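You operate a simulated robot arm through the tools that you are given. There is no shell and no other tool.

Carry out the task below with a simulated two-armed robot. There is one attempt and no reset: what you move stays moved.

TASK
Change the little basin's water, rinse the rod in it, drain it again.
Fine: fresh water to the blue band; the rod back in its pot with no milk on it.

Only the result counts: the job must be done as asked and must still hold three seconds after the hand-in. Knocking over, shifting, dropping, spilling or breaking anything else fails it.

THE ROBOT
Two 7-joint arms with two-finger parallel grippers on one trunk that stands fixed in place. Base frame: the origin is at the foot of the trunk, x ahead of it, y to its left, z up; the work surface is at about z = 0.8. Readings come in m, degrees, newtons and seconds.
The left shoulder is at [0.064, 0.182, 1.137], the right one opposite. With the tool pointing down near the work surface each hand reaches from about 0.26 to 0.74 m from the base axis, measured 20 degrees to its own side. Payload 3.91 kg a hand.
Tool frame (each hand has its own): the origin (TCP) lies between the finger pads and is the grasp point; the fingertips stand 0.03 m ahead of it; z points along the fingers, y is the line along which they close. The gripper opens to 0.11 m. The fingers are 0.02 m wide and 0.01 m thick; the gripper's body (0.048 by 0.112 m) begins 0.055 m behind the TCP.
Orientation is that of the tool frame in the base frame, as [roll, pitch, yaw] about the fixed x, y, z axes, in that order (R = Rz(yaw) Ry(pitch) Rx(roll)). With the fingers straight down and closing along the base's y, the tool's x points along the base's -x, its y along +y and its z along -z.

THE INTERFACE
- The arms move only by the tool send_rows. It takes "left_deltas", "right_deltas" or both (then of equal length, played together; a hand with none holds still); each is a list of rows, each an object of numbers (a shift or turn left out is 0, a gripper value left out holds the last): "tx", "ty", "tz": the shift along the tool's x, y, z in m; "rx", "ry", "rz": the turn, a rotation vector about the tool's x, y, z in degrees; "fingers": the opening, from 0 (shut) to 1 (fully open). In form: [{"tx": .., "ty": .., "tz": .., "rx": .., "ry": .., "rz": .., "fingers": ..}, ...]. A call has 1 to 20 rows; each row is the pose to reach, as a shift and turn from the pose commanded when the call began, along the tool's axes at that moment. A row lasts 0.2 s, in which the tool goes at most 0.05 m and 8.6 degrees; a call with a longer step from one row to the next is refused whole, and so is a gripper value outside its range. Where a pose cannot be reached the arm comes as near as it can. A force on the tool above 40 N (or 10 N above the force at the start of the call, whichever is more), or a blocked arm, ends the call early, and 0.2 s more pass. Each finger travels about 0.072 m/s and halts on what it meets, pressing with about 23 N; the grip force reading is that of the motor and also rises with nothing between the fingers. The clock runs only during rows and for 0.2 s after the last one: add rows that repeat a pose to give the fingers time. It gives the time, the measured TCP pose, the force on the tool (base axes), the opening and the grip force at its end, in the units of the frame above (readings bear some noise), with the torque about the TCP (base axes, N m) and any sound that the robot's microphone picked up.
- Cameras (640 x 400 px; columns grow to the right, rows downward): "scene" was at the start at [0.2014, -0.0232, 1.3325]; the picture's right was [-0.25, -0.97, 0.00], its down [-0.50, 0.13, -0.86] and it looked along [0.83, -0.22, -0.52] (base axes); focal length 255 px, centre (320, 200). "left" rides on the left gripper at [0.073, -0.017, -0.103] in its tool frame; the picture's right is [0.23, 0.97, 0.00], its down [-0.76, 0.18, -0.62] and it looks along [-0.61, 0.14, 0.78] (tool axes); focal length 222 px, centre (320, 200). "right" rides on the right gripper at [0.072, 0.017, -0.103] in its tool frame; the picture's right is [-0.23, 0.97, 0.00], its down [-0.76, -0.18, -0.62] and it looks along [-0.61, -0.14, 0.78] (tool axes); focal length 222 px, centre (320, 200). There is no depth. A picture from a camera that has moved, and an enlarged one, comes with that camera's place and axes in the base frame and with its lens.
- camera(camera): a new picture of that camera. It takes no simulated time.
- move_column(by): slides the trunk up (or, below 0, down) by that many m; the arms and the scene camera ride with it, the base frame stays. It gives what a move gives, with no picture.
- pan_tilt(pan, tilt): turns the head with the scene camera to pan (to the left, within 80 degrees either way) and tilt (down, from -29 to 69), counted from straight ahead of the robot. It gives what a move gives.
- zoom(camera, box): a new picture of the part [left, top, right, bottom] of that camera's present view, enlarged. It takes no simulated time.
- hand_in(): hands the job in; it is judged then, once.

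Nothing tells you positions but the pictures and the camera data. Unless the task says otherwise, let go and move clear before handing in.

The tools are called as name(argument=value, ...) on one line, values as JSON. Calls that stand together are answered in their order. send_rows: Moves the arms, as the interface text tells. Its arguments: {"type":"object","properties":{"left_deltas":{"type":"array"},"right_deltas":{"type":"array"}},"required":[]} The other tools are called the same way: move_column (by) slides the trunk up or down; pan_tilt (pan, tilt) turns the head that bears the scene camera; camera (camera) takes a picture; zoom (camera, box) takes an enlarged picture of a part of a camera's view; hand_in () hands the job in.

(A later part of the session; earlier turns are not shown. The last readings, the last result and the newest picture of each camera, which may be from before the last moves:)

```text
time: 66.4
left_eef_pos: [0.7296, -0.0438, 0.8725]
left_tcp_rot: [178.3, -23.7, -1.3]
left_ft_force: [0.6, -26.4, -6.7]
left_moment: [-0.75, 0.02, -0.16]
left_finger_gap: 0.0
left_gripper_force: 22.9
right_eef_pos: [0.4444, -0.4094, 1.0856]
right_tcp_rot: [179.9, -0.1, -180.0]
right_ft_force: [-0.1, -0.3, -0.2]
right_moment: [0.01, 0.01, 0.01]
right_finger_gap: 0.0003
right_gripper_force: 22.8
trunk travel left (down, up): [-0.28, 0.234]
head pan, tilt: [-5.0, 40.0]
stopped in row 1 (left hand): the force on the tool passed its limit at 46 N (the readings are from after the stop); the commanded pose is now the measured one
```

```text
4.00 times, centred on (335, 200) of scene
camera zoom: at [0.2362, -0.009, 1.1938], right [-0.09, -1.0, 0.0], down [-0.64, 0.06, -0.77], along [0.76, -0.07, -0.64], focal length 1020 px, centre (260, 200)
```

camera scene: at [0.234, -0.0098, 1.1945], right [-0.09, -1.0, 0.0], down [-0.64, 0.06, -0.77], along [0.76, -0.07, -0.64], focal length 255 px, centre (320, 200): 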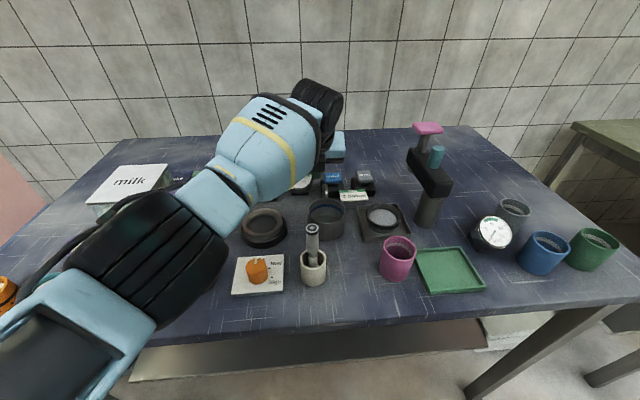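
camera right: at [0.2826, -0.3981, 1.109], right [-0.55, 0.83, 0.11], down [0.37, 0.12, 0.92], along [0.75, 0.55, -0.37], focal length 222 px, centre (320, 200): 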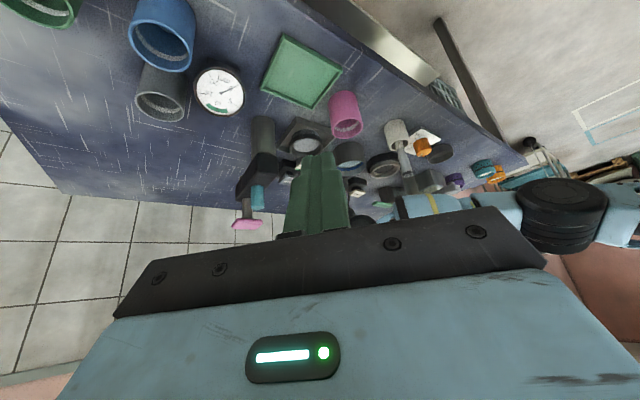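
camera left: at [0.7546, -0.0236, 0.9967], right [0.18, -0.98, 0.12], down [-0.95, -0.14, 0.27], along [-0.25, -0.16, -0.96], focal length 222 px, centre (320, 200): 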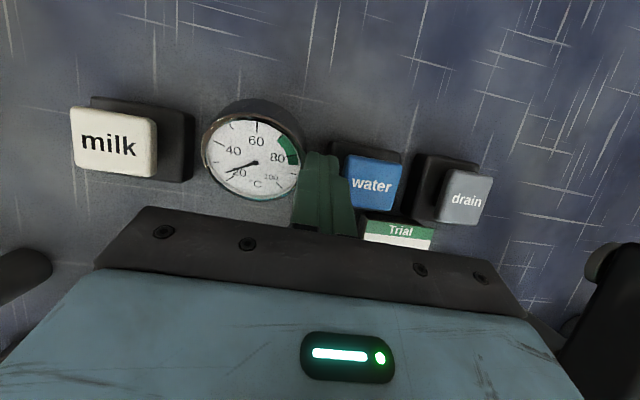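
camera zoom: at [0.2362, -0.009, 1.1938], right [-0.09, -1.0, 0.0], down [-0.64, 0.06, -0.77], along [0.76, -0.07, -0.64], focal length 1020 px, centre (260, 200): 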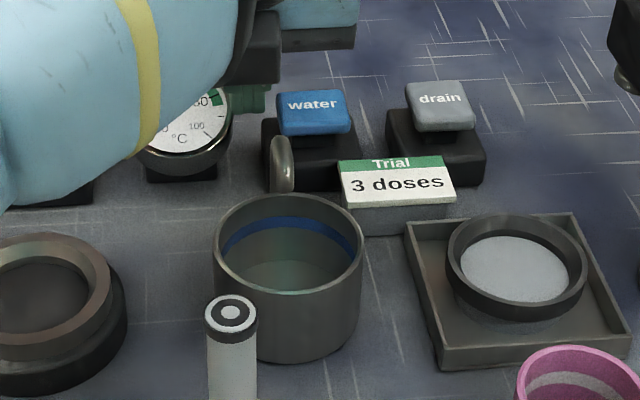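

The finger is wedged lightly between the gauge and the water button's base, and the pure lift raised the side force. I'll back out along the finger axis in small steps while easing to the right and rolling slightly to free the elbow.

send_rows(left_deltas=[{"tz": -0.004, "ty": 0.004, "rz": 2}, {"tz": -0.01, "ty": 0.007, "rz": 4}, {"tz": -0.02, "ty": 0.009, "rz": 7}, {"tz": -0.035, "ty": 0.01, "rz": 10}, {"tz": -0.055, "ty": 0.01, "rz": 14}, {"tz": -0.08, "ty": 0.01, "rz": 18}, {"tz": -0.1, "ty": 0.01, "rz": 22}])

camera(camera="left")

camera(camera="scene")

```text
time: 68.0
left_eef_pos: [0.6877, -0.0472, 0.9653]
left_tcp_rot: [-171.5, -22.2, -25.2]
left_ft_force: [0.2, -0.3, -0.3]
left_moment: [-0.02, 0.02, 0.01]
left_finger_gap: 0.0001
left_gripper_force: 22.9
right_eef_pos: [0.4428, -0.4087, 1.0872]
right_tcp_rot: [-179.9, 0.1, -179.9]
right_ft_force: [-0.1, -0.8, -0.7]
right_moment: [-0.02, -0.01, 0.02]
right_finger_gap: 0.0
right_gripper_force: 22.6
trunk travel left (down, up): [-0.28, 0.234]
head pan, tilt: [-5.0, 40.0]
```

```text
taken
camera left: at [0.7137, -0.0575, 1.0911], right [-0.17, -0.98, -0.05], down [-0.95, 0.15, 0.26], along [-0.25, 0.09, -0.97], focal length 222 px, centre (320, 200)
```

left: 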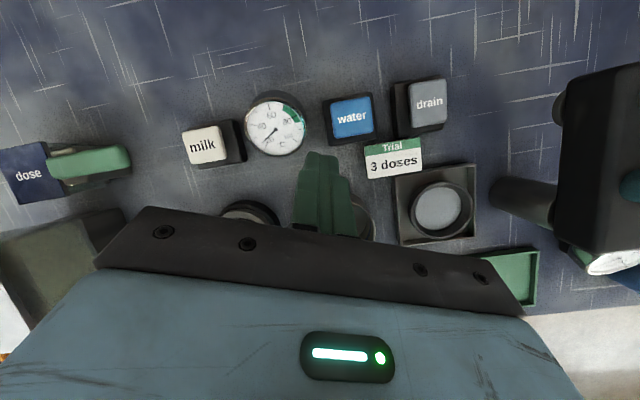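

```text
taken
camera scene: at [0.235, -0.0076, 1.1943], right [-0.09, -1.0, 0.0], down [-0.64, 0.06, -0.77], along [0.76, -0.07, -0.64], focal length 255 px, centre (320, 200)
```

scene: 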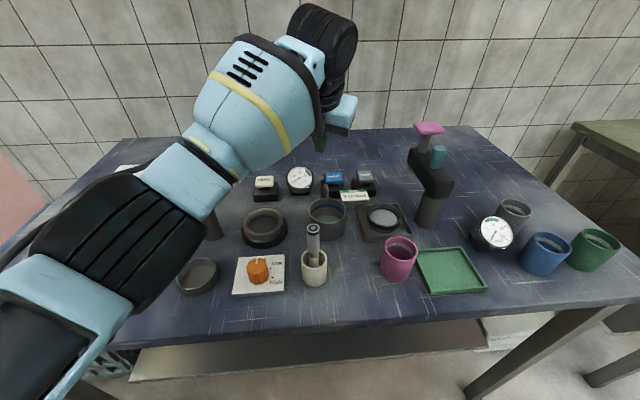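

The hand is free with no force, and the gauge and buttons are where they were. To lift the elbow away from the chest and bench I'll do another full positive roll here before pressing water.

send_rows(left_deltas=[{"tz": -0.01, "rz": 8.4}, {"tz": -0.02, "rz": 16.8}, {"tz": -0.03, "rz": 25.2}, {"tz": -0.03, "rz": 33.6}, {"tz": -0.03, "rz": 42}, {"tz": -0.03, "rz": 50.4}, {"tz": -0.03, "rz": 58.8}, {"tz": -0.03, "rz": 67.2}, {"tz": -0.03, "rz": 75.6}, {"tz": -0.03, "rz": 84}, {"tz": -0.03, "rz": 92.4}, {"tz": -0.03, "rz": 100.8}, {"tz": -0.03, "rz": 109.2}, {"tz": -0.03, "rz": 117.6}, {"tz": -0.03, "rz": 126}, {"tz": -0.03, "rz": 134.4}, {"tz": -0.03, "rz": 142.8}, {"tz": -0.03, "rz": 151.2}, {"tz": -0.03, "rz": 159.6}, {"tz": -0.03, "rz": 168}])

camera(camera="scene")

```text
time: 70.1
left_eef_pos: [0.5183, -0.0651, 0.831]
left_tcp_rot: [-151.8, 0.8, -99.5]
left_ft_force: [5.1, -5.3, 7.4]
left_moment: [0.68, 0.52, -0.05]
left_finger_gap: 0.0
left_gripper_force: 23.1
left hand out of reach, approached as far as the arm can: row 3, 4, 5, 6, 7, 8, 9, 10
right_eef_pos: [0.4434, -0.4109, 1.0862]
right_tcp_rot: [179.8, -0.2, 180.0]
right_ft_force: [0.2, -0.1, -0.1]
right_moment: [0.04, 0.03, 0.0]
right_finger_gap: 0.0
right_gripper_force: 23.4
trunk travel left (down, up): [-0.28, 0.234]
head pan, tilt: [-5.0, 40.0]
stopped in row 10 (left hand): the force on the tool passed its limit at 119 N (the readings are from after the stop); the commanded pose is now the measured one
```

```text
taken
camera scene: at [0.235, -0.0107, 1.1942], right [-0.09, -1.0, 0.0], down [-0.64, 0.06, -0.77], along [0.76, -0.07, -0.64], focal length 255 px, centre (320, 200)
```

scene: 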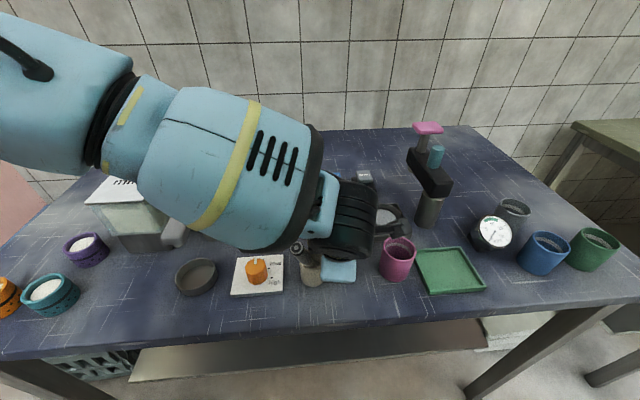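

The arm flipped past a joint limit and the hand dropped to about (0.518, -0.065, 0.831), hitting something with a high force. I must look carefully before moving.

zoom(camera="scene", box=[270, 190, 430, 300])

camera(camera="left")

camera(camera="right")

```text
3.64 times, centred on (350, 245) of scene
camera zoom: at [0.235, -0.0107, 1.1942], right [-0.09, -1.0, 0.0], down [-0.64, 0.06, -0.77], along [0.76, -0.07, -0.64], focal length 927 px, centre (211, 36)
```

zoom: 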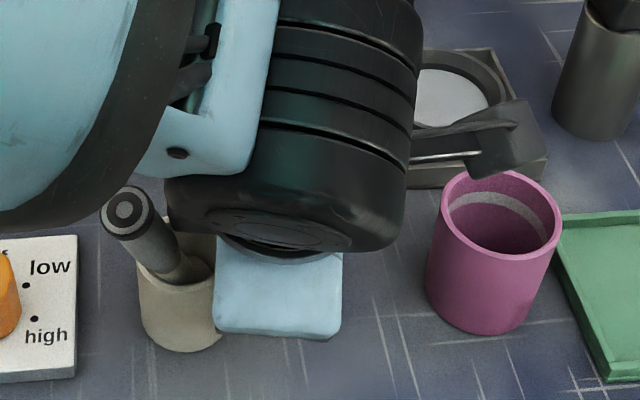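

```text
taken
camera left: at [0.4737, -0.132, 0.9308], right [-0.88, -0.08, -0.46], down [-0.32, 0.82, 0.48], along [0.34, 0.57, -0.75], focal length 222 px, centre (320, 200)
```

left: 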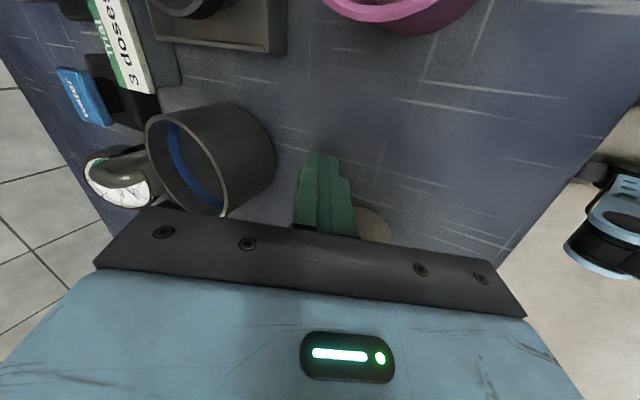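

```text
taken
camera right: at [0.3716, -0.3956, 1.1887], right [0.23, 0.97, 0.0], down [0.76, -0.18, 0.62], along [0.6, -0.14, -0.78], focal length 222 px, centre (320, 200)
```

right: 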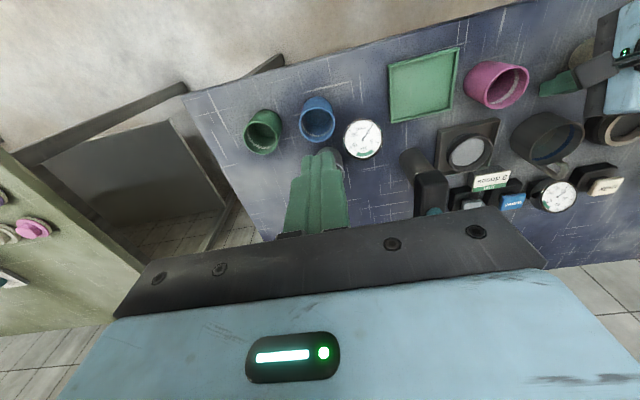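

The fingers are on the table beside the pot and the rod now leans to the left in its pot, but it's still standing in it. I'll lift very gently, easing the hand away from the rod, in two small steps.

send_rows(left_deltas=[{"tx": 0.0048, "ty": -0.0055, "tz": -0.0085}, {"tx": 0.0095, "ty": -0.0133, "tz": -0.0214}])

zoom(camera="scene", box=[270, 190, 430, 300])

camera(camera="scene")

```text
time: 70.7
left_eef_pos: [0.5191, -0.0624, 0.8309]
left_tcp_rot: [-151.7, 0.7, -99.6]
left_ft_force: [10.8, -4.6, 11.4]
left_moment: [0.48, 0.38, -0.14]
left_finger_gap: 0.0001
left_gripper_force: 23.0
left hand out of reach, approached as far as the arm can: row 1, 2
right_eef_pos: [0.4443, -0.4088, 1.0867]
right_tcp_rot: [179.9, -0.1, 179.9]
right_ft_force: [0.7, -0.7, 0.5]
right_moment: [-0.01, -0.02, -0.04]
right_finger_gap: 0.0003
right_gripper_force: 23.1
trunk travel left (down, up): [-0.28, 0.234]
head pan, tilt: [-5.0, 40.0]
```

```text
3.64 times, centred on (350, 245) of scene
camera zoom: at [0.2358, -0.0083, 1.1941], right [-0.09, -1.0, 0.0], down [-0.64, 0.06, -0.77], along [0.76, -0.07, -0.64], focal length 927 px, centre (211, 36)
```

zoom: 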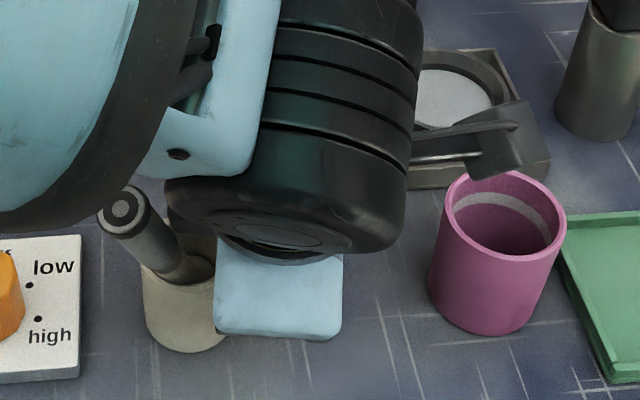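

```text
taken
camera scene: at [0.2358, -0.0083, 1.1941], right [-0.09, -1.0, 0.0], down [-0.64, 0.06, -0.77], along [0.76, -0.07, -0.64], focal length 255 px, centre (320, 200)
```

scene: 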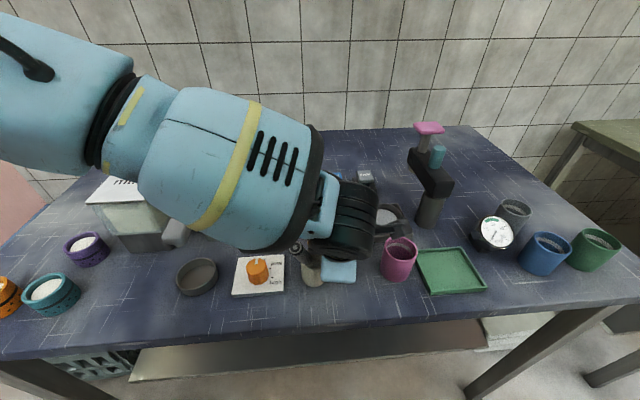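

The arm can't move from this posture, but raising the trunk will lift the whole hand straight up without any joint motion. I'll raise it 4 cm and look.

move_column(by=0.04)

camera(camera="scene")

zoom(camera="scene", box=[270, 190, 430, 300])

```text
time: 71.5
left_eef_pos: [0.5167, -0.0635, 0.8836]
left_tcp_rot: [-149.9, 1.1, -99.6]
left_ft_force: [-1.1, 0.4, -0.2]
left_moment: [0.01, -0.02, -0.03]
left_finger_gap: 0.0001
left_gripper_force: 22.6
right_eef_pos: [0.4442, -0.4087, 1.1275]
right_tcp_rot: [180.0, -0.1, 180.0]
right_ft_force: [-0.6, 0.5, -1.1]
right_moment: [-0.01, 0.01, -0.02]
right_finger_gap: 0.0
right_gripper_force: 22.7
trunk travel left (down, up): [-0.32, 0.194]
head pan, tilt: [-5.0, 40.0]
```

```text
taken
camera scene: at [0.225, -0.0076, 1.2341], right [-0.09, -1.0, 0.0], down [-0.64, 0.06, -0.77], along [0.76, -0.07, -0.64], focal length 255 px, centre (320, 200)
```

scene: 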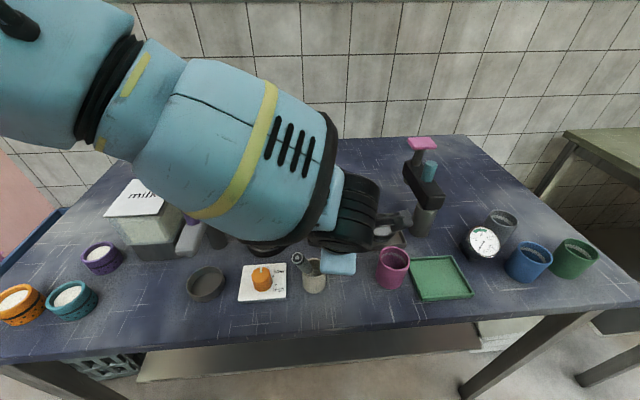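

```text
3.64 times, centred on (350, 245) of scene
camera zoom: at [0.225, -0.0076, 1.2341], right [-0.09, -1.0, 0.0], down [-0.64, 0.06, -0.77], along [0.76, -0.07, -0.64], focal length 927 px, centre (211, 36)
```

zoom: 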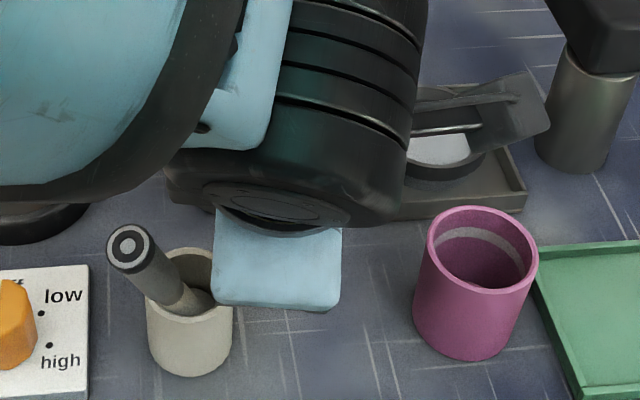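

The hand is clear with no force, and the rod still stands in its pot, just leaning. I'll raise the trunk further to get the hand well above everything.

move_column(by=0.13)

camera(camera="scene")

camera(camera="left")

zoom(camera="scene", box=[240, 220, 360, 310])

```text
time: 73.1
left_eef_pos: [0.5139, -0.0621, 1.1094]
left_tcp_rot: [-138.4, 3.0, -99.0]
left_ft_force: [0.6, -0.5, -0.5]
left_moment: [-0.02, -0.02, 0.0]
left_finger_gap: 0.0001
left_gripper_force: 23.2
right_eef_pos: [0.4436, -0.4081, 1.2557]
right_tcp_rot: [-180.0, -0.2, 180.0]
right_ft_force: [0.6, 0.3, -0.1]
right_moment: [-0.01, -0.02, -0.02]
right_finger_gap: 0.0
right_gripper_force: 22.8
trunk travel left (down, up): [-0.45, 0.064]
head pan, tilt: [-5.0, 40.0]
```

```text
taken
camera scene: at [0.1696, -0.0081, 1.3791], right [-0.09, -1.0, 0.0], down [-0.64, 0.06, -0.77], along [0.76, -0.07, -0.64], focal length 255 px, centre (320, 200)
```

scene: 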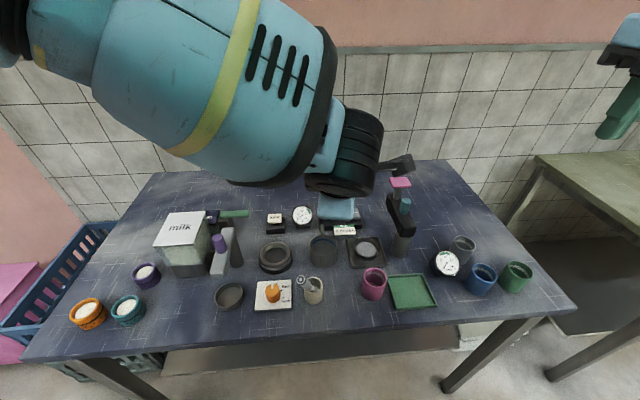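

```text
taken
camera left: at [0.4467, -0.1297, 1.1955], right [-0.75, -0.08, -0.66], down [-0.42, 0.82, 0.39], along [0.51, 0.57, -0.65], focal length 222 px, centre (320, 200)
```

left: 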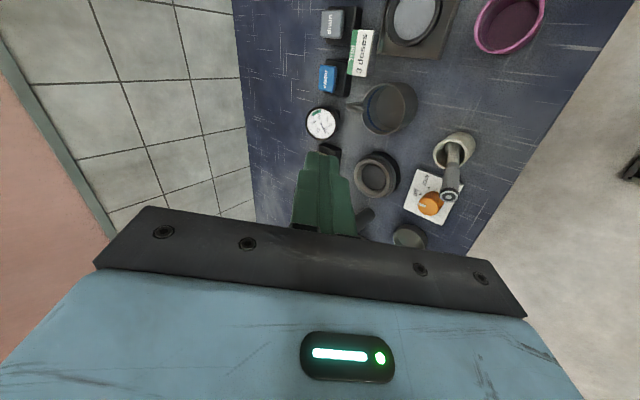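

```text
4.44 times, centred on (300, 265) of scene
camera zoom: at [0.1696, -0.0081, 1.3791], right [-0.09, -1.0, 0.0], down [-0.64, 0.06, -0.77], along [0.76, -0.07, -0.64], focal length 1133 px, centre (409, -89)
```

zoom: 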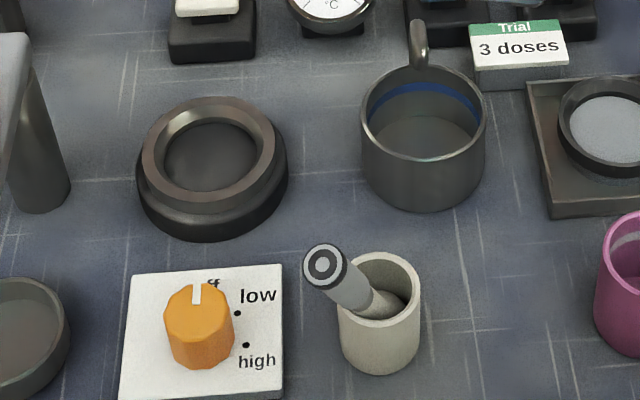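

The pot hasn't moved (still at about (0.495, -0.021)) and the rod just leans inside it; the basin is empty and in place. The left arm seems to have drifted during the lift, so I'll check whether it is settled now.

send_rows(left_deltas=[{}, {}])

pan_tilt(pan=50, tilt=20)

camera(camera="scene")

```text
time: 73.7
left_eef_pos: [0.5127, -0.0631, 1.1107]
left_tcp_rot: [-138.3, 2.9, -99.1]
left_ft_force: [0.4, 0.5, -0.1]
left_moment: [0.0, 0.02, 0.0]
left_finger_gap: 0.0
left_gripper_force: 22.9
right_eef_pos: [0.4437, -0.4079, 1.258]
right_tcp_rot: [-180.0, 0.0, -180.0]
right_ft_force: [-0.4, 0.1, -0.5]
right_moment: [-0.01, -0.03, -0.03]
right_finger_gap: 0.0
right_gripper_force: 23.3
trunk travel left (down, up): [-0.45, 0.064]
head pan, tilt: [-5.0, 40.0]
```

```text
time: 74.9
left_eef_pos: [0.5139, -0.0634, 1.1101]
left_tcp_rot: [-138.4, 2.9, -99.1]
left_ft_force: [0.4, -0.4, -0.4]
left_moment: [-0.01, 0.01, 0.01]
left_finger_gap: 0.0
left_gripper_force: 23.3
right_eef_pos: [0.4442, -0.4083, 1.2567]
right_tcp_rot: [-179.9, -0.1, -179.9]
right_ft_force: [1.5, -0.3, 0.4]
right_moment: [0.03, 0.0, 0.0]
right_finger_gap: 0.0
right_gripper_force: 22.7
trunk travel left (down, up): [-0.45, 0.064]
head pan, tilt: [50.0, 20.0]
```

```text
taken
camera scene: at [0.1441, 0.0707, 1.4107], right [0.77, -0.64, 0.0], down [-0.22, -0.26, -0.94], along [0.6, 0.72, -0.34], focal length 255 px, centre (320, 200)
```

scene: 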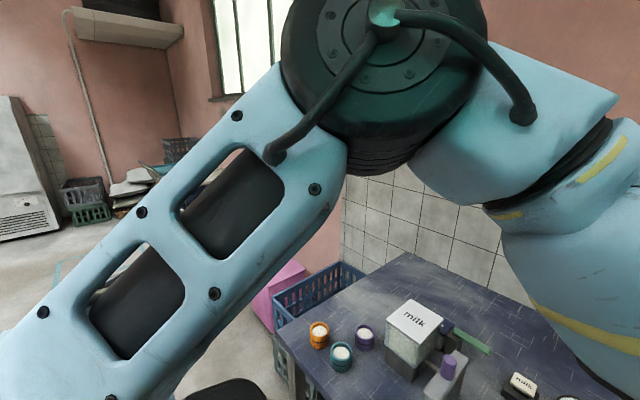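

The left arm is now elbow-up and steady at (0.514, -0.063, 1.11), clear of everything. I'll roll it back toward the pressing orientation here in free space and look at the elbow.

send_rows(left_deltas=[{"rx": -1.1, "ry": -0.1, "rz": -7.7}, {"rx": -2.2, "ry": -0.2, "rz": -15.5}, {"rx": -3.3, "ry": -0.3, "rz": -23.2}, {"rx": -4.4, "ry": -0.4, "rz": -30.9}, {"rx": -5.5, "ry": -0.5, "rz": -38.7}, {"rx": -6.5, "ry": -0.5, "rz": -46.4}, {"rx": -7.6, "ry": -0.6, "rz": -54.2}, {"rx": -8.7, "ry": -0.7, "rz": -61.9}, {"rx": -9.8, "ry": -0.8, "rz": -69.6}, {"rx": -10.9, "ry": -0.9, "rz": -77.4}, {"rx": -12, "ry": -1, "rz": -85.1}, {"rx": -12, "ry": -1, "rz": -85.1}])

camera(camera="scene")

camera(camera="left")

```text
time: 77.5
left_eef_pos: [0.5119, -0.0629, 1.11]
left_tcp_rot: [-180.0, -33.1, -16.9]
left_ft_force: [1.0, 0.5, 0.6]
left_moment: [0.01, 0.0, 0.02]
left_finger_gap: 0.0
left_gripper_force: 23.6
right_eef_pos: [0.4429, -0.4085, 1.257]
right_tcp_rot: [-180.0, 0.0, -180.0]
right_ft_force: [0.0, 0.2, 0.3]
right_moment: [0.03, 0.02, 0.0]
right_finger_gap: 0.0
right_gripper_force: 23.1
trunk travel left (down, up): [-0.45, 0.064]
head pan, tilt: [50.0, 20.0]
```

```text
taken
camera scene: at [0.1439, 0.0707, 1.4107], right [0.77, -0.64, 0.0], down [-0.22, -0.26, -0.94], along [0.6, 0.72, -0.34], focal length 255 px, centre (320, 200)
```

scene: 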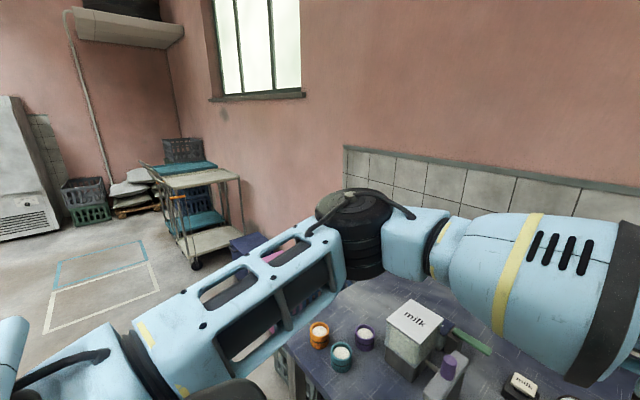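

```text
taken
camera left: at [0.5223, -0.0473, 1.238], right [-0.1, -0.99, 0.12], down [-0.99, 0.11, 0.11], along [-0.12, -0.11, -0.99], focal length 222 px, centre (320, 200)
```

left: 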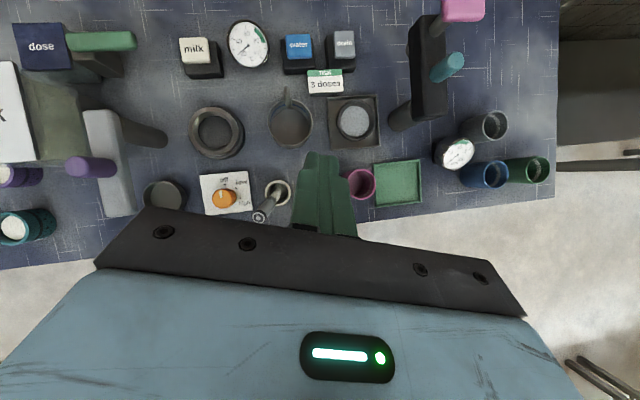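

The elbow is now well out to the left and level, a good posture. I'll advance to a point above the water cap, stopping about 6 cm above it to verify tracking.

send_rows(left_deltas=[{"tx": 0.0094, "ty": -0.0067, "tz": 0.0377}, {"tx": 0.0189, "ty": -0.0135, "tz": 0.0753}, {"tx": 0.0283, "ty": -0.0202, "tz": 0.113}, {"tx": 0.0377, "ty": -0.027, "tz": 0.1506}, {"tx": 0.0471, "ty": -0.0337, "tz": 0.1883}, {"tx": 0.0566, "ty": -0.0405, "tz": 0.2259}, {"tx": 0.066, "ty": -0.0472, "tz": 0.2636}, {"tx": 0.066, "ty": -0.0472, "tz": 0.2636}])

camera(camera="scene")

camera(camera="left")

```text
time: 79.3
left_eef_pos: [0.7125, -0.061, 0.9273]
left_tcp_rot: [-179.6, -32.9, -16.2]
left_ft_force: [0.4, -0.3, 0.4]
left_moment: [-0.01, 0.02, 0.02]
left_finger_gap: 0.0002
left_gripper_force: 23.4
left hand out of reach, approached as far as the arm can: row 7, 8
right_eef_pos: [0.445, -0.4069, 1.2577]
right_tcp_rot: [180.0, -0.1, -180.0]
right_ft_force: [0.0, 0.7, 0.5]
right_moment: [-0.01, -0.01, -0.01]
right_finger_gap: 0.0
right_gripper_force: 23.0
trunk travel left (down, up): [-0.45, 0.064]
head pan, tilt: [50.0, 20.0]
```

```text
taken
camera scene: at [0.1445, 0.0717, 1.4106], right [0.77, -0.64, 0.0], down [-0.22, -0.26, -0.94], along [0.6, 0.72, -0.34], focal length 255 px, centre (320, 200)
```

scene: 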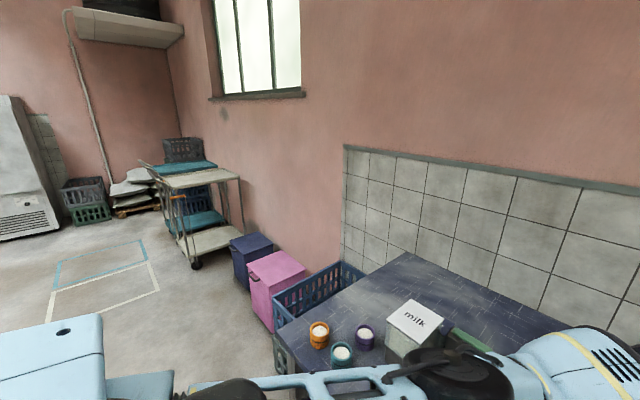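

```text
taken
camera left: at [0.7222, -0.0462, 1.0551], right [-0.09, -0.99, 0.12], down [-0.99, 0.1, 0.11], along [-0.12, -0.11, -0.99], focal length 222 px, centre (320, 200)
```

left: 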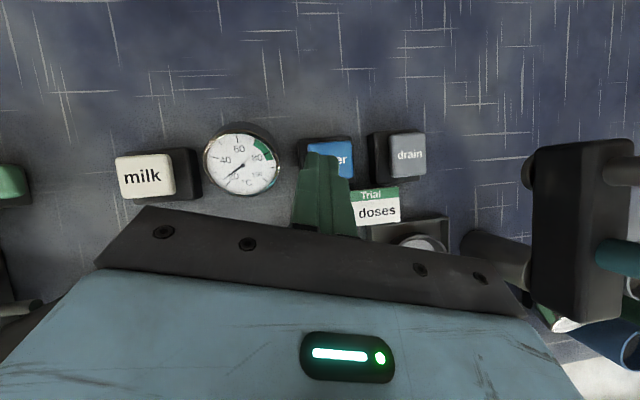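

The fingertip is just over the left edge of the water cap; I need about 1.5 cm more to the right. I'll swing the fingers slightly right about the wrist and come down to about 3 cm above the cap.

send_rows(left_deltas=[{"rx": -2.9, "rz": 4.5}, {"rx": -5.8, "rz": 9.0, "ty": 0.005}, {"rx": -5.8, "rz": 9.0, "tx": -0.0068, "ty": 0.0152, "tz": 0.0146}, {"rx": -5.8, "rz": 9.0, "tx": -0.0137, "ty": 0.0152, "tz": 0.0292}, {"rx": -5.8, "rz": 9.0, "tx": -0.0137, "ty": 0.0152, "tz": 0.0292}])

camera(camera="left")

```text
time: 80.5
left_eef_pos: [0.7021, -0.0769, 0.9048]
left_tcp_rot: [-179.7, -33.2, -27.0]
left_ft_force: [-0.1, 0.8, 0.1]
left_moment: [-0.01, 0.01, -0.02]
left_finger_gap: 0.0
left_gripper_force: 23.0
left hand out of reach, approached as far as the arm can: row 3, 4, 5
right_eef_pos: [0.4434, -0.4074, 1.2578]
right_tcp_rot: [-180.0, -0.1, 179.9]
right_ft_force: [-0.1, 0.6, -0.1]
right_moment: [-0.02, -0.01, 0.01]
right_finger_gap: 0.0001
right_gripper_force: 22.5
trunk travel left (down, up): [-0.45, 0.064]
head pan, tilt: [50.0, 20.0]
```

```text
taken
camera left: at [0.7138, -0.0644, 1.0318], right [-0.27, -0.96, 0.12], down [-0.95, 0.28, 0.1], along [-0.13, -0.09, -0.99], focal length 222 px, centre (320, 200)
```

left: 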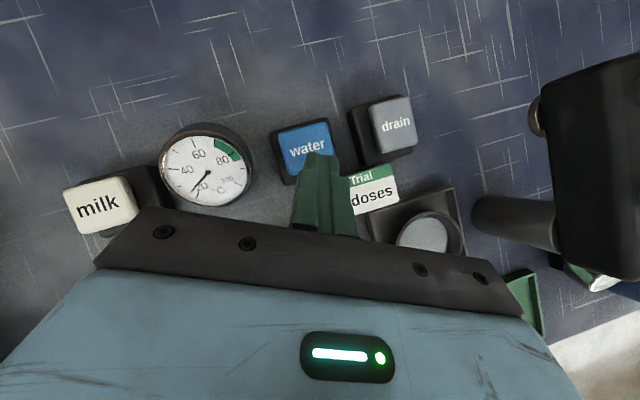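

The arm is at its stretch limit with the trunk this high. I'll lift the hand 18 cm, then lower the trunk by 17 cm so the shoulder is level with the wrist and the reach is greatest.

send_rows(left_deltas=[{"tx": 0.0246, "tz": -0.0376}, {"tx": 0.0493, "tz": -0.0753}, {"tx": 0.0739, "tz": -0.1129}, {"tx": 0.0986, "tz": -0.1506}, {"tx": 0.0986, "tz": -0.1506}])

```text
time: 81.7
left_eef_pos: [0.6983, -0.0885, 1.0836]
left_tcp_rot: [-179.9, -33.0, -27.8]
left_ft_force: [-0.4, 0.0, -0.3]
left_moment: [0.01, 0.03, -0.02]
left_finger_gap: 0.0
left_gripper_force: 23.2
right_eef_pos: [0.4442, -0.4086, 1.2562]
right_tcp_rot: [-179.9, -0.2, 180.0]
right_ft_force: [0.3, 0.2, -0.7]
right_moment: [-0.01, 0.02, -0.02]
right_finger_gap: 0.0
right_gripper_force: 23.4
trunk travel left (down, up): [-0.45, 0.064]
head pan, tilt: [50.0, 20.0]
```

The hand is at (0.698, -0.089, 1.084). Now I'll lower the trunk 16 cm, which should bring the fingertip to about 5 cm above the cap.

move_column(by=-0.16)

pan_tilt(pan=-5, tilt=40)

camera(camera="scene")

camera(camera="left")

```text
time: 83.6
left_eef_pos: [0.6977, -0.0877, 0.9255]
left_tcp_rot: [180.0, -33.2, -27.8]
left_ft_force: [-0.3, 0.0, -0.1]
left_moment: [0.0, 0.03, 0.04]
left_finger_gap: 0.0
left_gripper_force: 22.8
right_eef_pos: [0.4431, -0.4081, 1.0963]
right_tcp_rot: [180.0, 0.1, -180.0]
right_ft_force: [-0.6, -0.6, 0.5]
right_moment: [0.01, -0.04, 0.02]
right_finger_gap: 0.0002
right_gripper_force: 22.8
trunk travel left (down, up): [-0.29, 0.224]
head pan, tilt: [50.0, 20.0]
```

```text
time: 84.8
left_eef_pos: [0.6987, -0.0883, 0.9231]
left_tcp_rot: [-179.9, -33.2, -27.8]
left_ft_force: [0.1, 0.0, -0.3]
left_moment: [0.03, -0.02, 0.02]
left_finger_gap: 0.0
left_gripper_force: 22.7
right_eef_pos: [0.4447, -0.4073, 1.0978]
right_tcp_rot: [180.0, -0.1, 180.0]
right_ft_force: [0.6, 0.5, -0.4]
right_moment: [-0.02, 0.0, 0.02]
right_finger_gap: 0.0
right_gripper_force: 23.1
trunk travel left (down, up): [-0.29, 0.224]
head pan, tilt: [-5.0, 40.0]
```

```text
taken
camera scene: at [0.2326, -0.0078, 1.2042], right [-0.09, -1.0, 0.0], down [-0.64, 0.06, -0.77], along [0.76, -0.07, -0.64], focal length 255 px, centre (320, 200)
```

scene: 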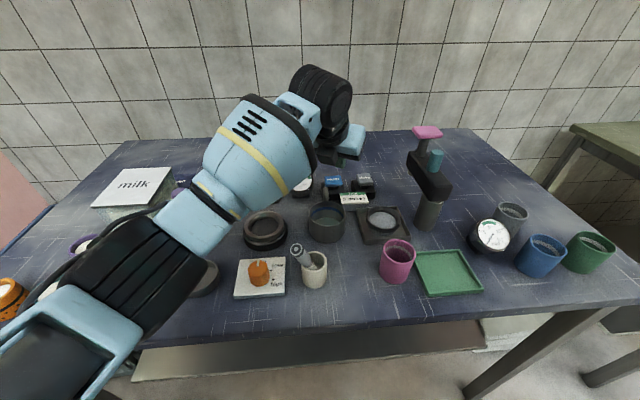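

```text
taken
camera left: at [0.7098, -0.075, 1.0519], right [-0.28, -0.95, 0.12], down [-0.95, 0.3, 0.11], along [-0.14, -0.09, -0.99], focal length 222 px, centre (320, 200)
```

left: 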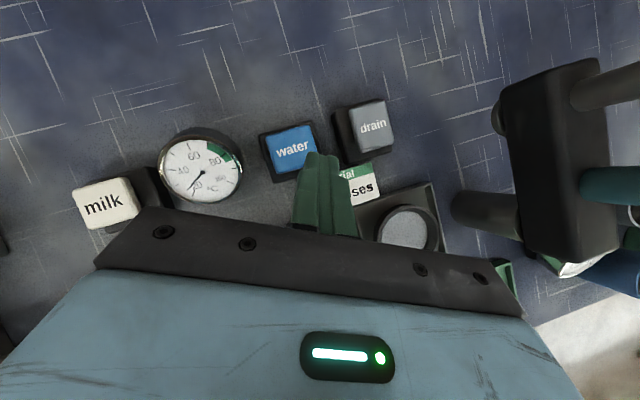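

I'm above the front of the water cap. I'll shift forward-left and tilt a touch more, to about 2.5 cm over the cap's centre.

send_rows(left_deltas=[{"tx": -0.002, "ty": -0.0107, "tz": 0.002, "ry": 1.5}, {"tx": -0.004, "ty": -0.0213, "tz": 0.006, "ry": 3}, {"tx": -0.0085, "ty": -0.0213, "tz": 0.02, "ry": 3}, {"tx": -0.0127, "ty": -0.0213, "tz": 0.0333, "ry": 3}, {"tx": -0.0127, "ty": -0.0213, "tz": 0.0333, "ry": 3}])

camera(camera="left")

zoom(camera="scene", box=[270, 150, 400, 250])

```text
time: 86.0
left_eef_pos: [0.7151, -0.073, 0.8887]
left_tcp_rot: [-179.9, -36.1, -27.9]
left_ft_force: [-0.2, 0.1, -0.3]
left_moment: [0.02, -0.03, 0.04]
left_finger_gap: 0.0
left_gripper_force: 23.0
right_eef_pos: [0.444, -0.408, 1.0972]
right_tcp_rot: [-179.9, -0.1, 179.9]
right_ft_force: [-0.2, 0.2, -0.3]
right_moment: [0.01, -0.01, -0.01]
right_finger_gap: 0.0
right_gripper_force: 22.9
trunk travel left (down, up): [-0.29, 0.224]
head pan, tilt: [-5.0, 40.0]
```

```text
taken
camera left: at [0.7207, -0.0574, 1.0162], right [-0.29, -0.95, 0.13], down [-0.95, 0.3, 0.05], along [-0.09, -0.11, -0.99], focal length 222 px, centre (320, 200)
```

left: 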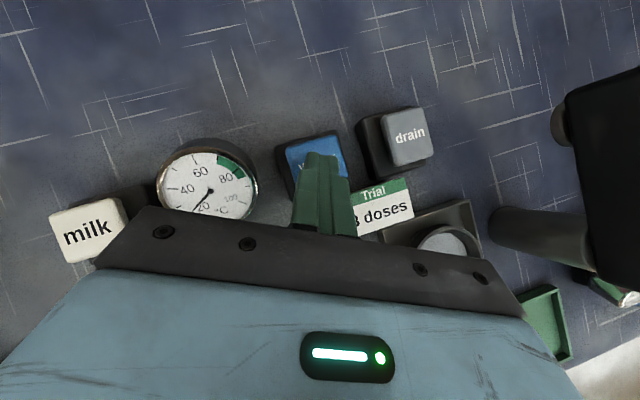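

```text
4.00 times, centred on (335, 200) of scene
camera zoom: at [0.2326, -0.0079, 1.2042], right [-0.09, -1.0, 0.0], down [-0.64, 0.06, -0.77], along [0.76, -0.07, -0.64], focal length 1020 px, centre (260, 200)
```

zoom: 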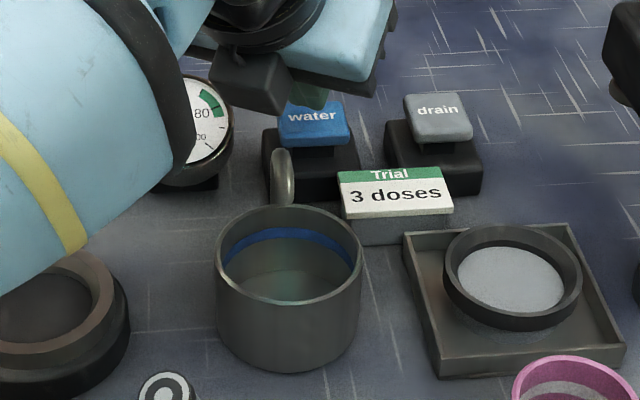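

The fingertip is centred over the water cap and tracking is exact. I'll give a short trial press and release to see how fast the basin fills.

send_rows(left_deltas=[{"tx": -0.0094, "tz": 0.0129}, {"tx": -0.0153, "tz": 0.021}, {"tx": -0.0188, "tz": 0.0259}, {"tx": -0.0188, "tz": 0.0259}, {"tx": -0.0094, "tz": 0.0129}, {"tx": 0, "tz": 0}])

zoom(camera="scene", box=[270, 150, 400, 250])

```text
time: 87.4
left_eef_pos: [0.7141, -0.0711, 0.8875]
left_tcp_rot: [-179.9, -35.9, -27.7]
left_ft_force: [-0.2, 0.0, 0.3]
left_moment: [0.01, 0.02, 0.0]
left_finger_gap: 0.0
left_gripper_force: 22.5
right_eef_pos: [0.4447, -0.4091, 1.0971]
right_tcp_rot: [180.0, 0.0, -180.0]
right_ft_force: [-0.1, 1.0, 0.7]
right_moment: [0.02, 0.0, 0.0]
right_finger_gap: 0.0003
right_gripper_force: 22.7
trunk travel left (down, up): [-0.29, 0.224]
head pan, tilt: [-5.0, 40.0]
heard: click
```

```text
4.00 times, centred on (335, 200) of scene
camera zoom: at [0.2323, -0.008, 1.2042], right [-0.09, -1.0, 0.0], down [-0.64, 0.06, -0.77], along [0.76, -0.07, -0.64], focal length 1020 px, centre (260, 200)
```

zoom: 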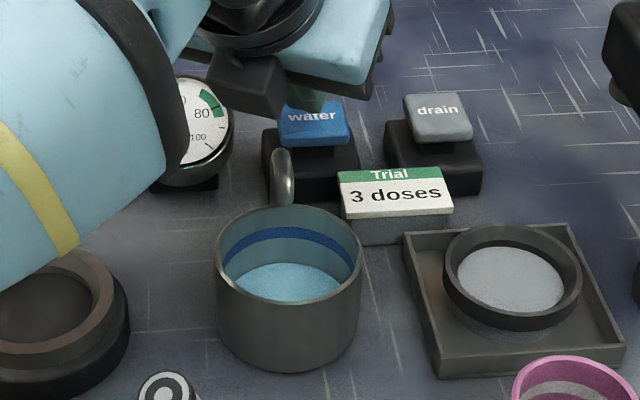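

The short press put clear blue water in the basin, well below the band. I'll check that it stopped when I released.

send_rows(left_deltas=[{}, {}])

zoom(camera="scene", box=[320, 190, 370, 250])

zoom(camera="scene", box=[270, 150, 400, 250])

```text
time: 88.0
left_eef_pos: [0.7132, -0.0723, 0.889]
left_tcp_rot: [-179.9, -36.1, -27.8]
left_ft_force: [0.2, 0.3, 0.1]
left_moment: [0.03, -0.01, 0.01]
left_finger_gap: 0.0
left_gripper_force: 23.1
right_eef_pos: [0.4438, -0.4076, 1.096]
right_tcp_rot: [179.9, -0.2, -180.0]
right_ft_force: [-0.8, 0.0, -0.6]
right_moment: [-0.01, -0.03, -0.02]
right_finger_gap: 0.0001
right_gripper_force: 22.8
trunk travel left (down, up): [-0.29, 0.224]
head pan, tilt: [-5.0, 40.0]
```

```text
6.67 times, centred on (345, 220) of scene
camera zoom: at [0.2327, -0.0079, 1.2042], right [-0.09, -1.0, 0.0], down [-0.64, 0.06, -0.77], along [0.76, -0.07, -0.64], focal length 1700 px, centre (153, 67)
```

zoom: 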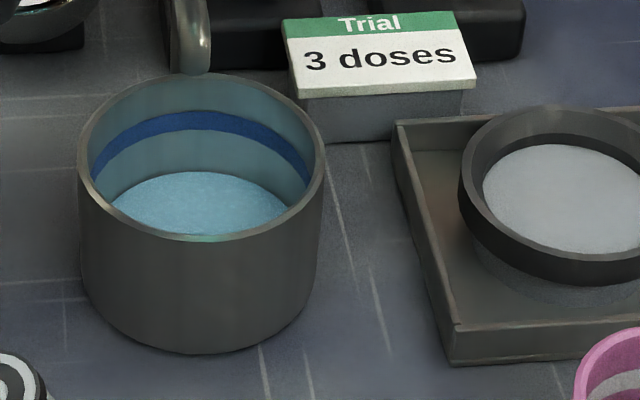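

```text
4.00 times, centred on (335, 200) of scene
camera zoom: at [0.2327, -0.0079, 1.2042], right [-0.09, -1.0, 0.0], down [-0.64, 0.06, -0.77], along [0.76, -0.07, -0.64], focal length 1020 px, centre (260, 200)
```

zoom: 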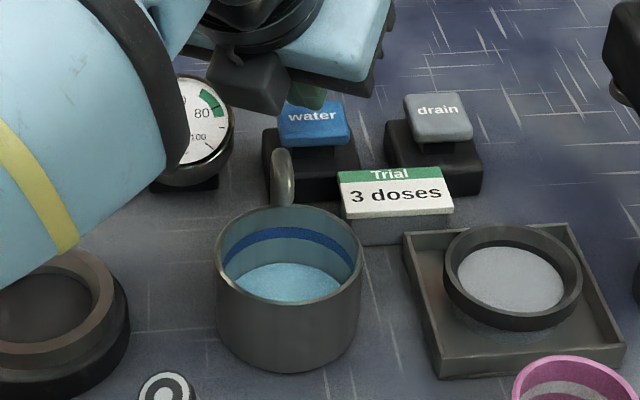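

The flow stops on release. The level rose about a fifth of the way to the band, so I'll press for roughly twice as long and recheck.

send_rows(left_deltas=[{"tx": -0.0094, "tz": 0.0129}, {"tx": -0.0153, "tz": 0.021}, {"tx": -0.0188, "tz": 0.0259}, {"tx": -0.0188, "tz": 0.0259}, {"tx": -0.0188, "tz": 0.0259}, {"tx": -0.0188, "tz": 0.0259}, {"tx": -0.0094, "tz": 0.0129}, {"tx": 0, "tz": 0}])

zoom(camera="scene", box=[320, 190, 370, 250])

```text
time: 89.1
left_eef_pos: [0.7148, -0.0735, 0.8657]
left_tcp_rot: [-179.7, -36.9, -27.9]
left_ft_force: [-5.2, 2.9, 11.0]
left_moment: [0.13, 0.56, -0.15]
left_finger_gap: 0.0
left_gripper_force: 22.6
right_eef_pos: [0.4431, -0.406, 1.0965]
right_tcp_rot: [180.0, -0.1, -179.8]
right_ft_force: [0.9, -0.2, 0.1]
right_moment: [0.0, 0.03, -0.04]
right_finger_gap: 0.0
right_gripper_force: 23.1
trunk travel left (down, up): [-0.29, 0.224]
head pan, tilt: [-5.0, 40.0]
heard: click
stopped in row 5 (left hand): the force on the tool passed its limit at 40 N (the readings are from after the stop); the commanded pose is now the measured one
```

```text
6.67 times, centred on (345, 220) of scene
camera zoom: at [0.2315, -0.0074, 1.2042], right [-0.09, -1.0, 0.0], down [-0.64, 0.06, -0.77], along [0.76, -0.07, -0.64], focal length 1700 px, centre (153, 67)
```

zoom: 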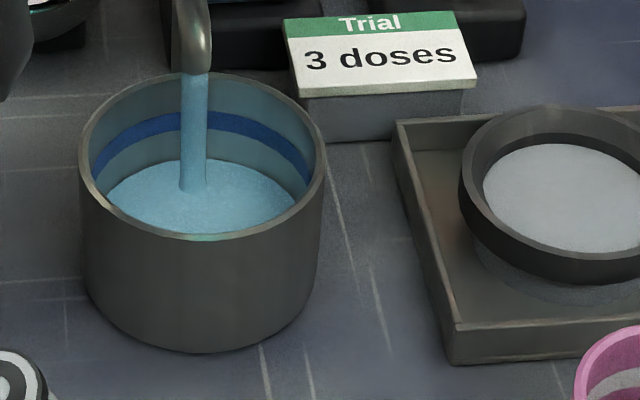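

Water is streaming and the button is still pressed with a light force. The level is still clearly below the band, so I'll hold here briefly and recheck.

send_rows(left_deltas=[{}, {}, {}])

zoom(camera="scene", box=[320, 190, 370, 250])

```text
time: 89.9
left_eef_pos: [0.7151, -0.0725, 0.8662]
left_tcp_rot: [-179.8, -37.0, -27.8]
left_ft_force: [2.1, 1.4, 20.1]
left_moment: [0.28, 1.32, -0.15]
left_finger_gap: 0.0
left_gripper_force: 22.8
right_eef_pos: [0.442, -0.4084, 1.0979]
right_tcp_rot: [180.0, -0.1, 180.0]
right_ft_force: [-0.1, 0.2, -0.4]
right_moment: [0.0, -0.01, 0.01]
right_finger_gap: 0.0
right_gripper_force: 22.8
trunk travel left (down, up): [-0.29, 0.224]
head pan, tilt: [-5.0, 40.0]
```

```text
6.67 times, centred on (345, 220) of scene
camera zoom: at [0.2311, -0.0076, 1.2046], right [-0.09, -1.0, 0.0], down [-0.64, 0.06, -0.77], along [0.76, -0.07, -0.64], focal length 1700 px, centre (153, 67)
```

zoom: 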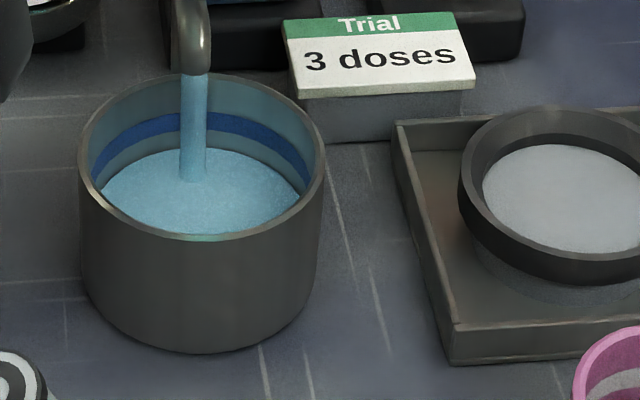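

The level is rising about 12 pixels per second in this view; the band's lower edge is about 17 pixels further up. I'll hold another 1.2 s and check.

send_rows(left_deltas=[{}, {}, {}, {}, {}])

zoom(camera="scene", box=[320, 190, 370, 250])

```text
time: 91.1
left_eef_pos: [0.715, -0.0732, 0.8667]
left_tcp_rot: [-179.7, -36.9, -27.8]
left_ft_force: [3.7, 1.0, 24.6]
left_moment: [0.38, 1.66, -0.14]
left_finger_gap: 0.0
left_gripper_force: 23.0
right_eef_pos: [0.4427, -0.4088, 1.0974]
right_tcp_rot: [179.9, -0.1, 180.0]
right_ft_force: [0.0, 0.4, -0.4]
right_moment: [-0.01, -0.01, -0.01]
right_finger_gap: 0.0001
right_gripper_force: 22.8
trunk travel left (down, up): [-0.29, 0.224]
head pan, tilt: [-5.0, 40.0]
```

```text
6.67 times, centred on (345, 220) of scene
camera zoom: at [0.231, -0.0076, 1.2046], right [-0.09, -1.0, 0.0], down [-0.64, 0.06, -0.77], along [0.76, -0.07, -0.64], focal length 1700 px, centre (153, 67)
```

zoom: 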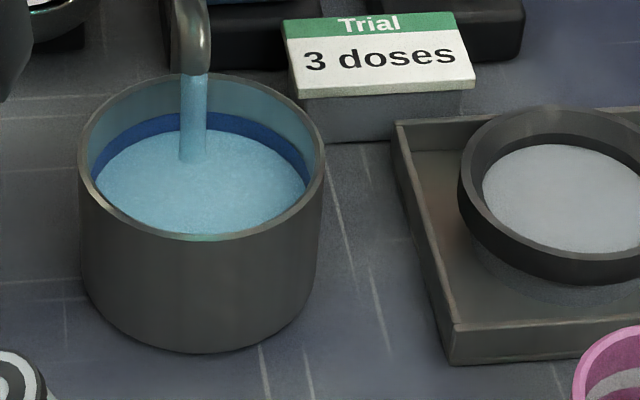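

The water has just reached the lower edge of the band. I'll hold about 0.4 s more to bring it into the band, then release.

send_rows(left_deltas=[{}, {}, {"tx": 0.0094, "tz": -0.0129}, {"tx": 0.0212, "tz": -0.0291}, {"tx": 0.0294, "tz": -0.0404}])

zoom(camera="scene", box=[320, 190, 370, 250])

```text
time: 92.3
left_eef_pos: [0.7159, -0.0711, 0.9145]
left_tcp_rot: [-179.8, -36.7, -27.9]
left_ft_force: [-0.3, -0.1, -0.3]
left_moment: [0.03, 0.0, -0.02]
left_finger_gap: 0.0
left_gripper_force: 23.5
right_eef_pos: [0.4435, -0.4094, 1.0967]
right_tcp_rot: [-179.9, -0.2, 180.0]
right_ft_force: [-0.6, -0.6, 0.4]
right_moment: [0.0, 0.01, 0.01]
right_finger_gap: 0.0
right_gripper_force: 22.7
trunk travel left (down, up): [-0.29, 0.224]
head pan, tilt: [-5.0, 40.0]
```

```text
6.67 times, centred on (345, 220) of scene
camera zoom: at [0.2325, -0.0079, 1.2042], right [-0.09, -1.0, 0.0], down [-0.64, 0.06, -0.77], along [0.76, -0.07, -0.64], focal length 1700 px, centre (153, 67)
```

zoom: 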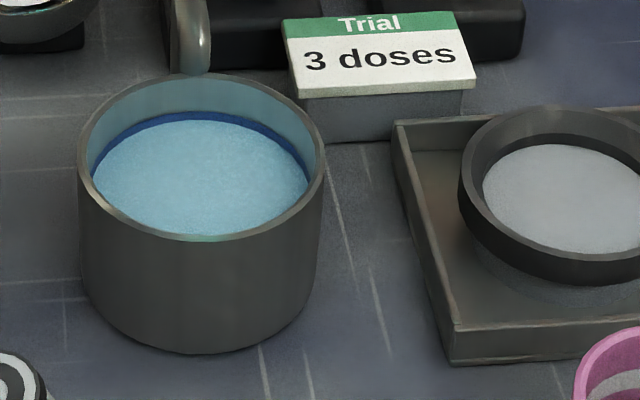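

The fresh blue water is now right at the middle of the band, and the tap is off. Next is the rod: I'll look closely at how it leans in the pot.

zoom(camera="scene", box=[275, 225, 345, 295])

send_rows(left_deltas=[{"tx": 0.005, "tz": -0.03}, {"tx": 0.01, "tz": -0.06}, {"tx": 0.01, "tz": -0.1}, {"tx": 0.01, "tz": -0.14}])

camera(camera="left")

camera(camera="scene")

```text
5.71 times, centred on (310, 260) of scene
camera zoom: at [0.2325, -0.0079, 1.2042], right [-0.09, -1.0, 0.0], down [-0.64, 0.06, -0.77], along [0.76, -0.07, -0.64], focal length 1457 px, centre (377, -143)
```

zoom: 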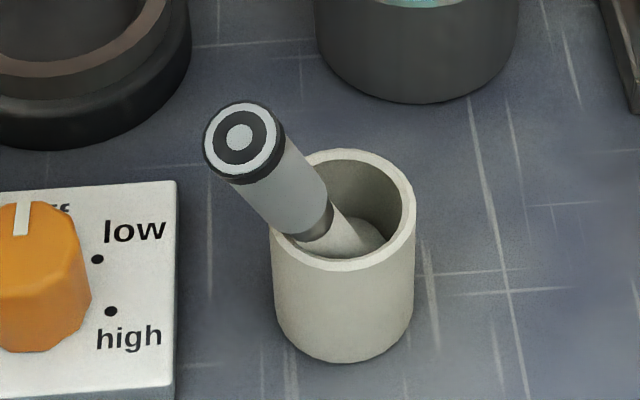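

```text
time: 93.3
left_eef_pos: [0.6474, -0.0378, 1.032]
left_tcp_rot: [-179.7, -36.8, -27.8]
left_ft_force: [-0.4, 0.3, 0.0]
left_moment: [-0.02, -0.01, -0.03]
left_finger_gap: 0.0
left_gripper_force: 23.1
right_eef_pos: [0.4443, -0.408, 1.0974]
right_tcp_rot: [179.9, -0.1, -179.9]
right_ft_force: [0.2, -1.0, 0.2]
right_moment: [-0.01, 0.01, -0.04]
right_finger_gap: 0.0
right_gripper_force: 23.3
trunk travel left (down, up): [-0.29, 0.224]
head pan, tilt: [-5.0, 40.0]
```

```text
taken
camera left: at [0.6528, -0.0216, 1.1597], right [-0.29, -0.95, 0.13], down [-0.95, 0.3, 0.04], along [-0.08, -0.11, -0.99], focal length 222 px, centre (320, 200)
```

left: 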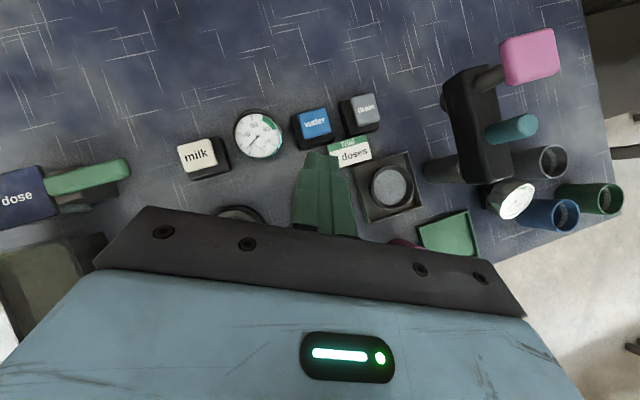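

```text
taken
camera scene: at [0.2322, -0.0078, 1.2043], right [-0.09, -1.0, 0.0], down [-0.64, 0.06, -0.77], along [0.76, -0.07, -0.64], focal length 255 px, centre (320, 200)
```

scene: 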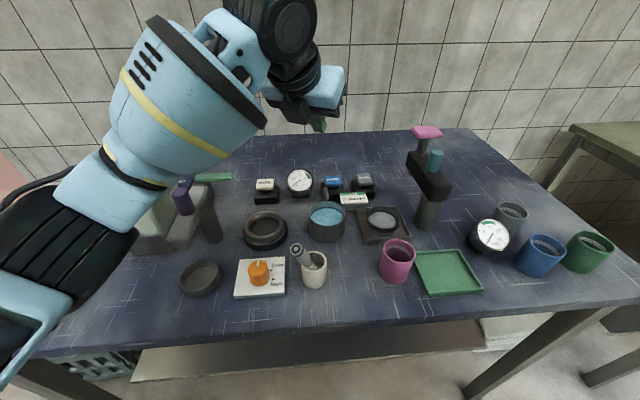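

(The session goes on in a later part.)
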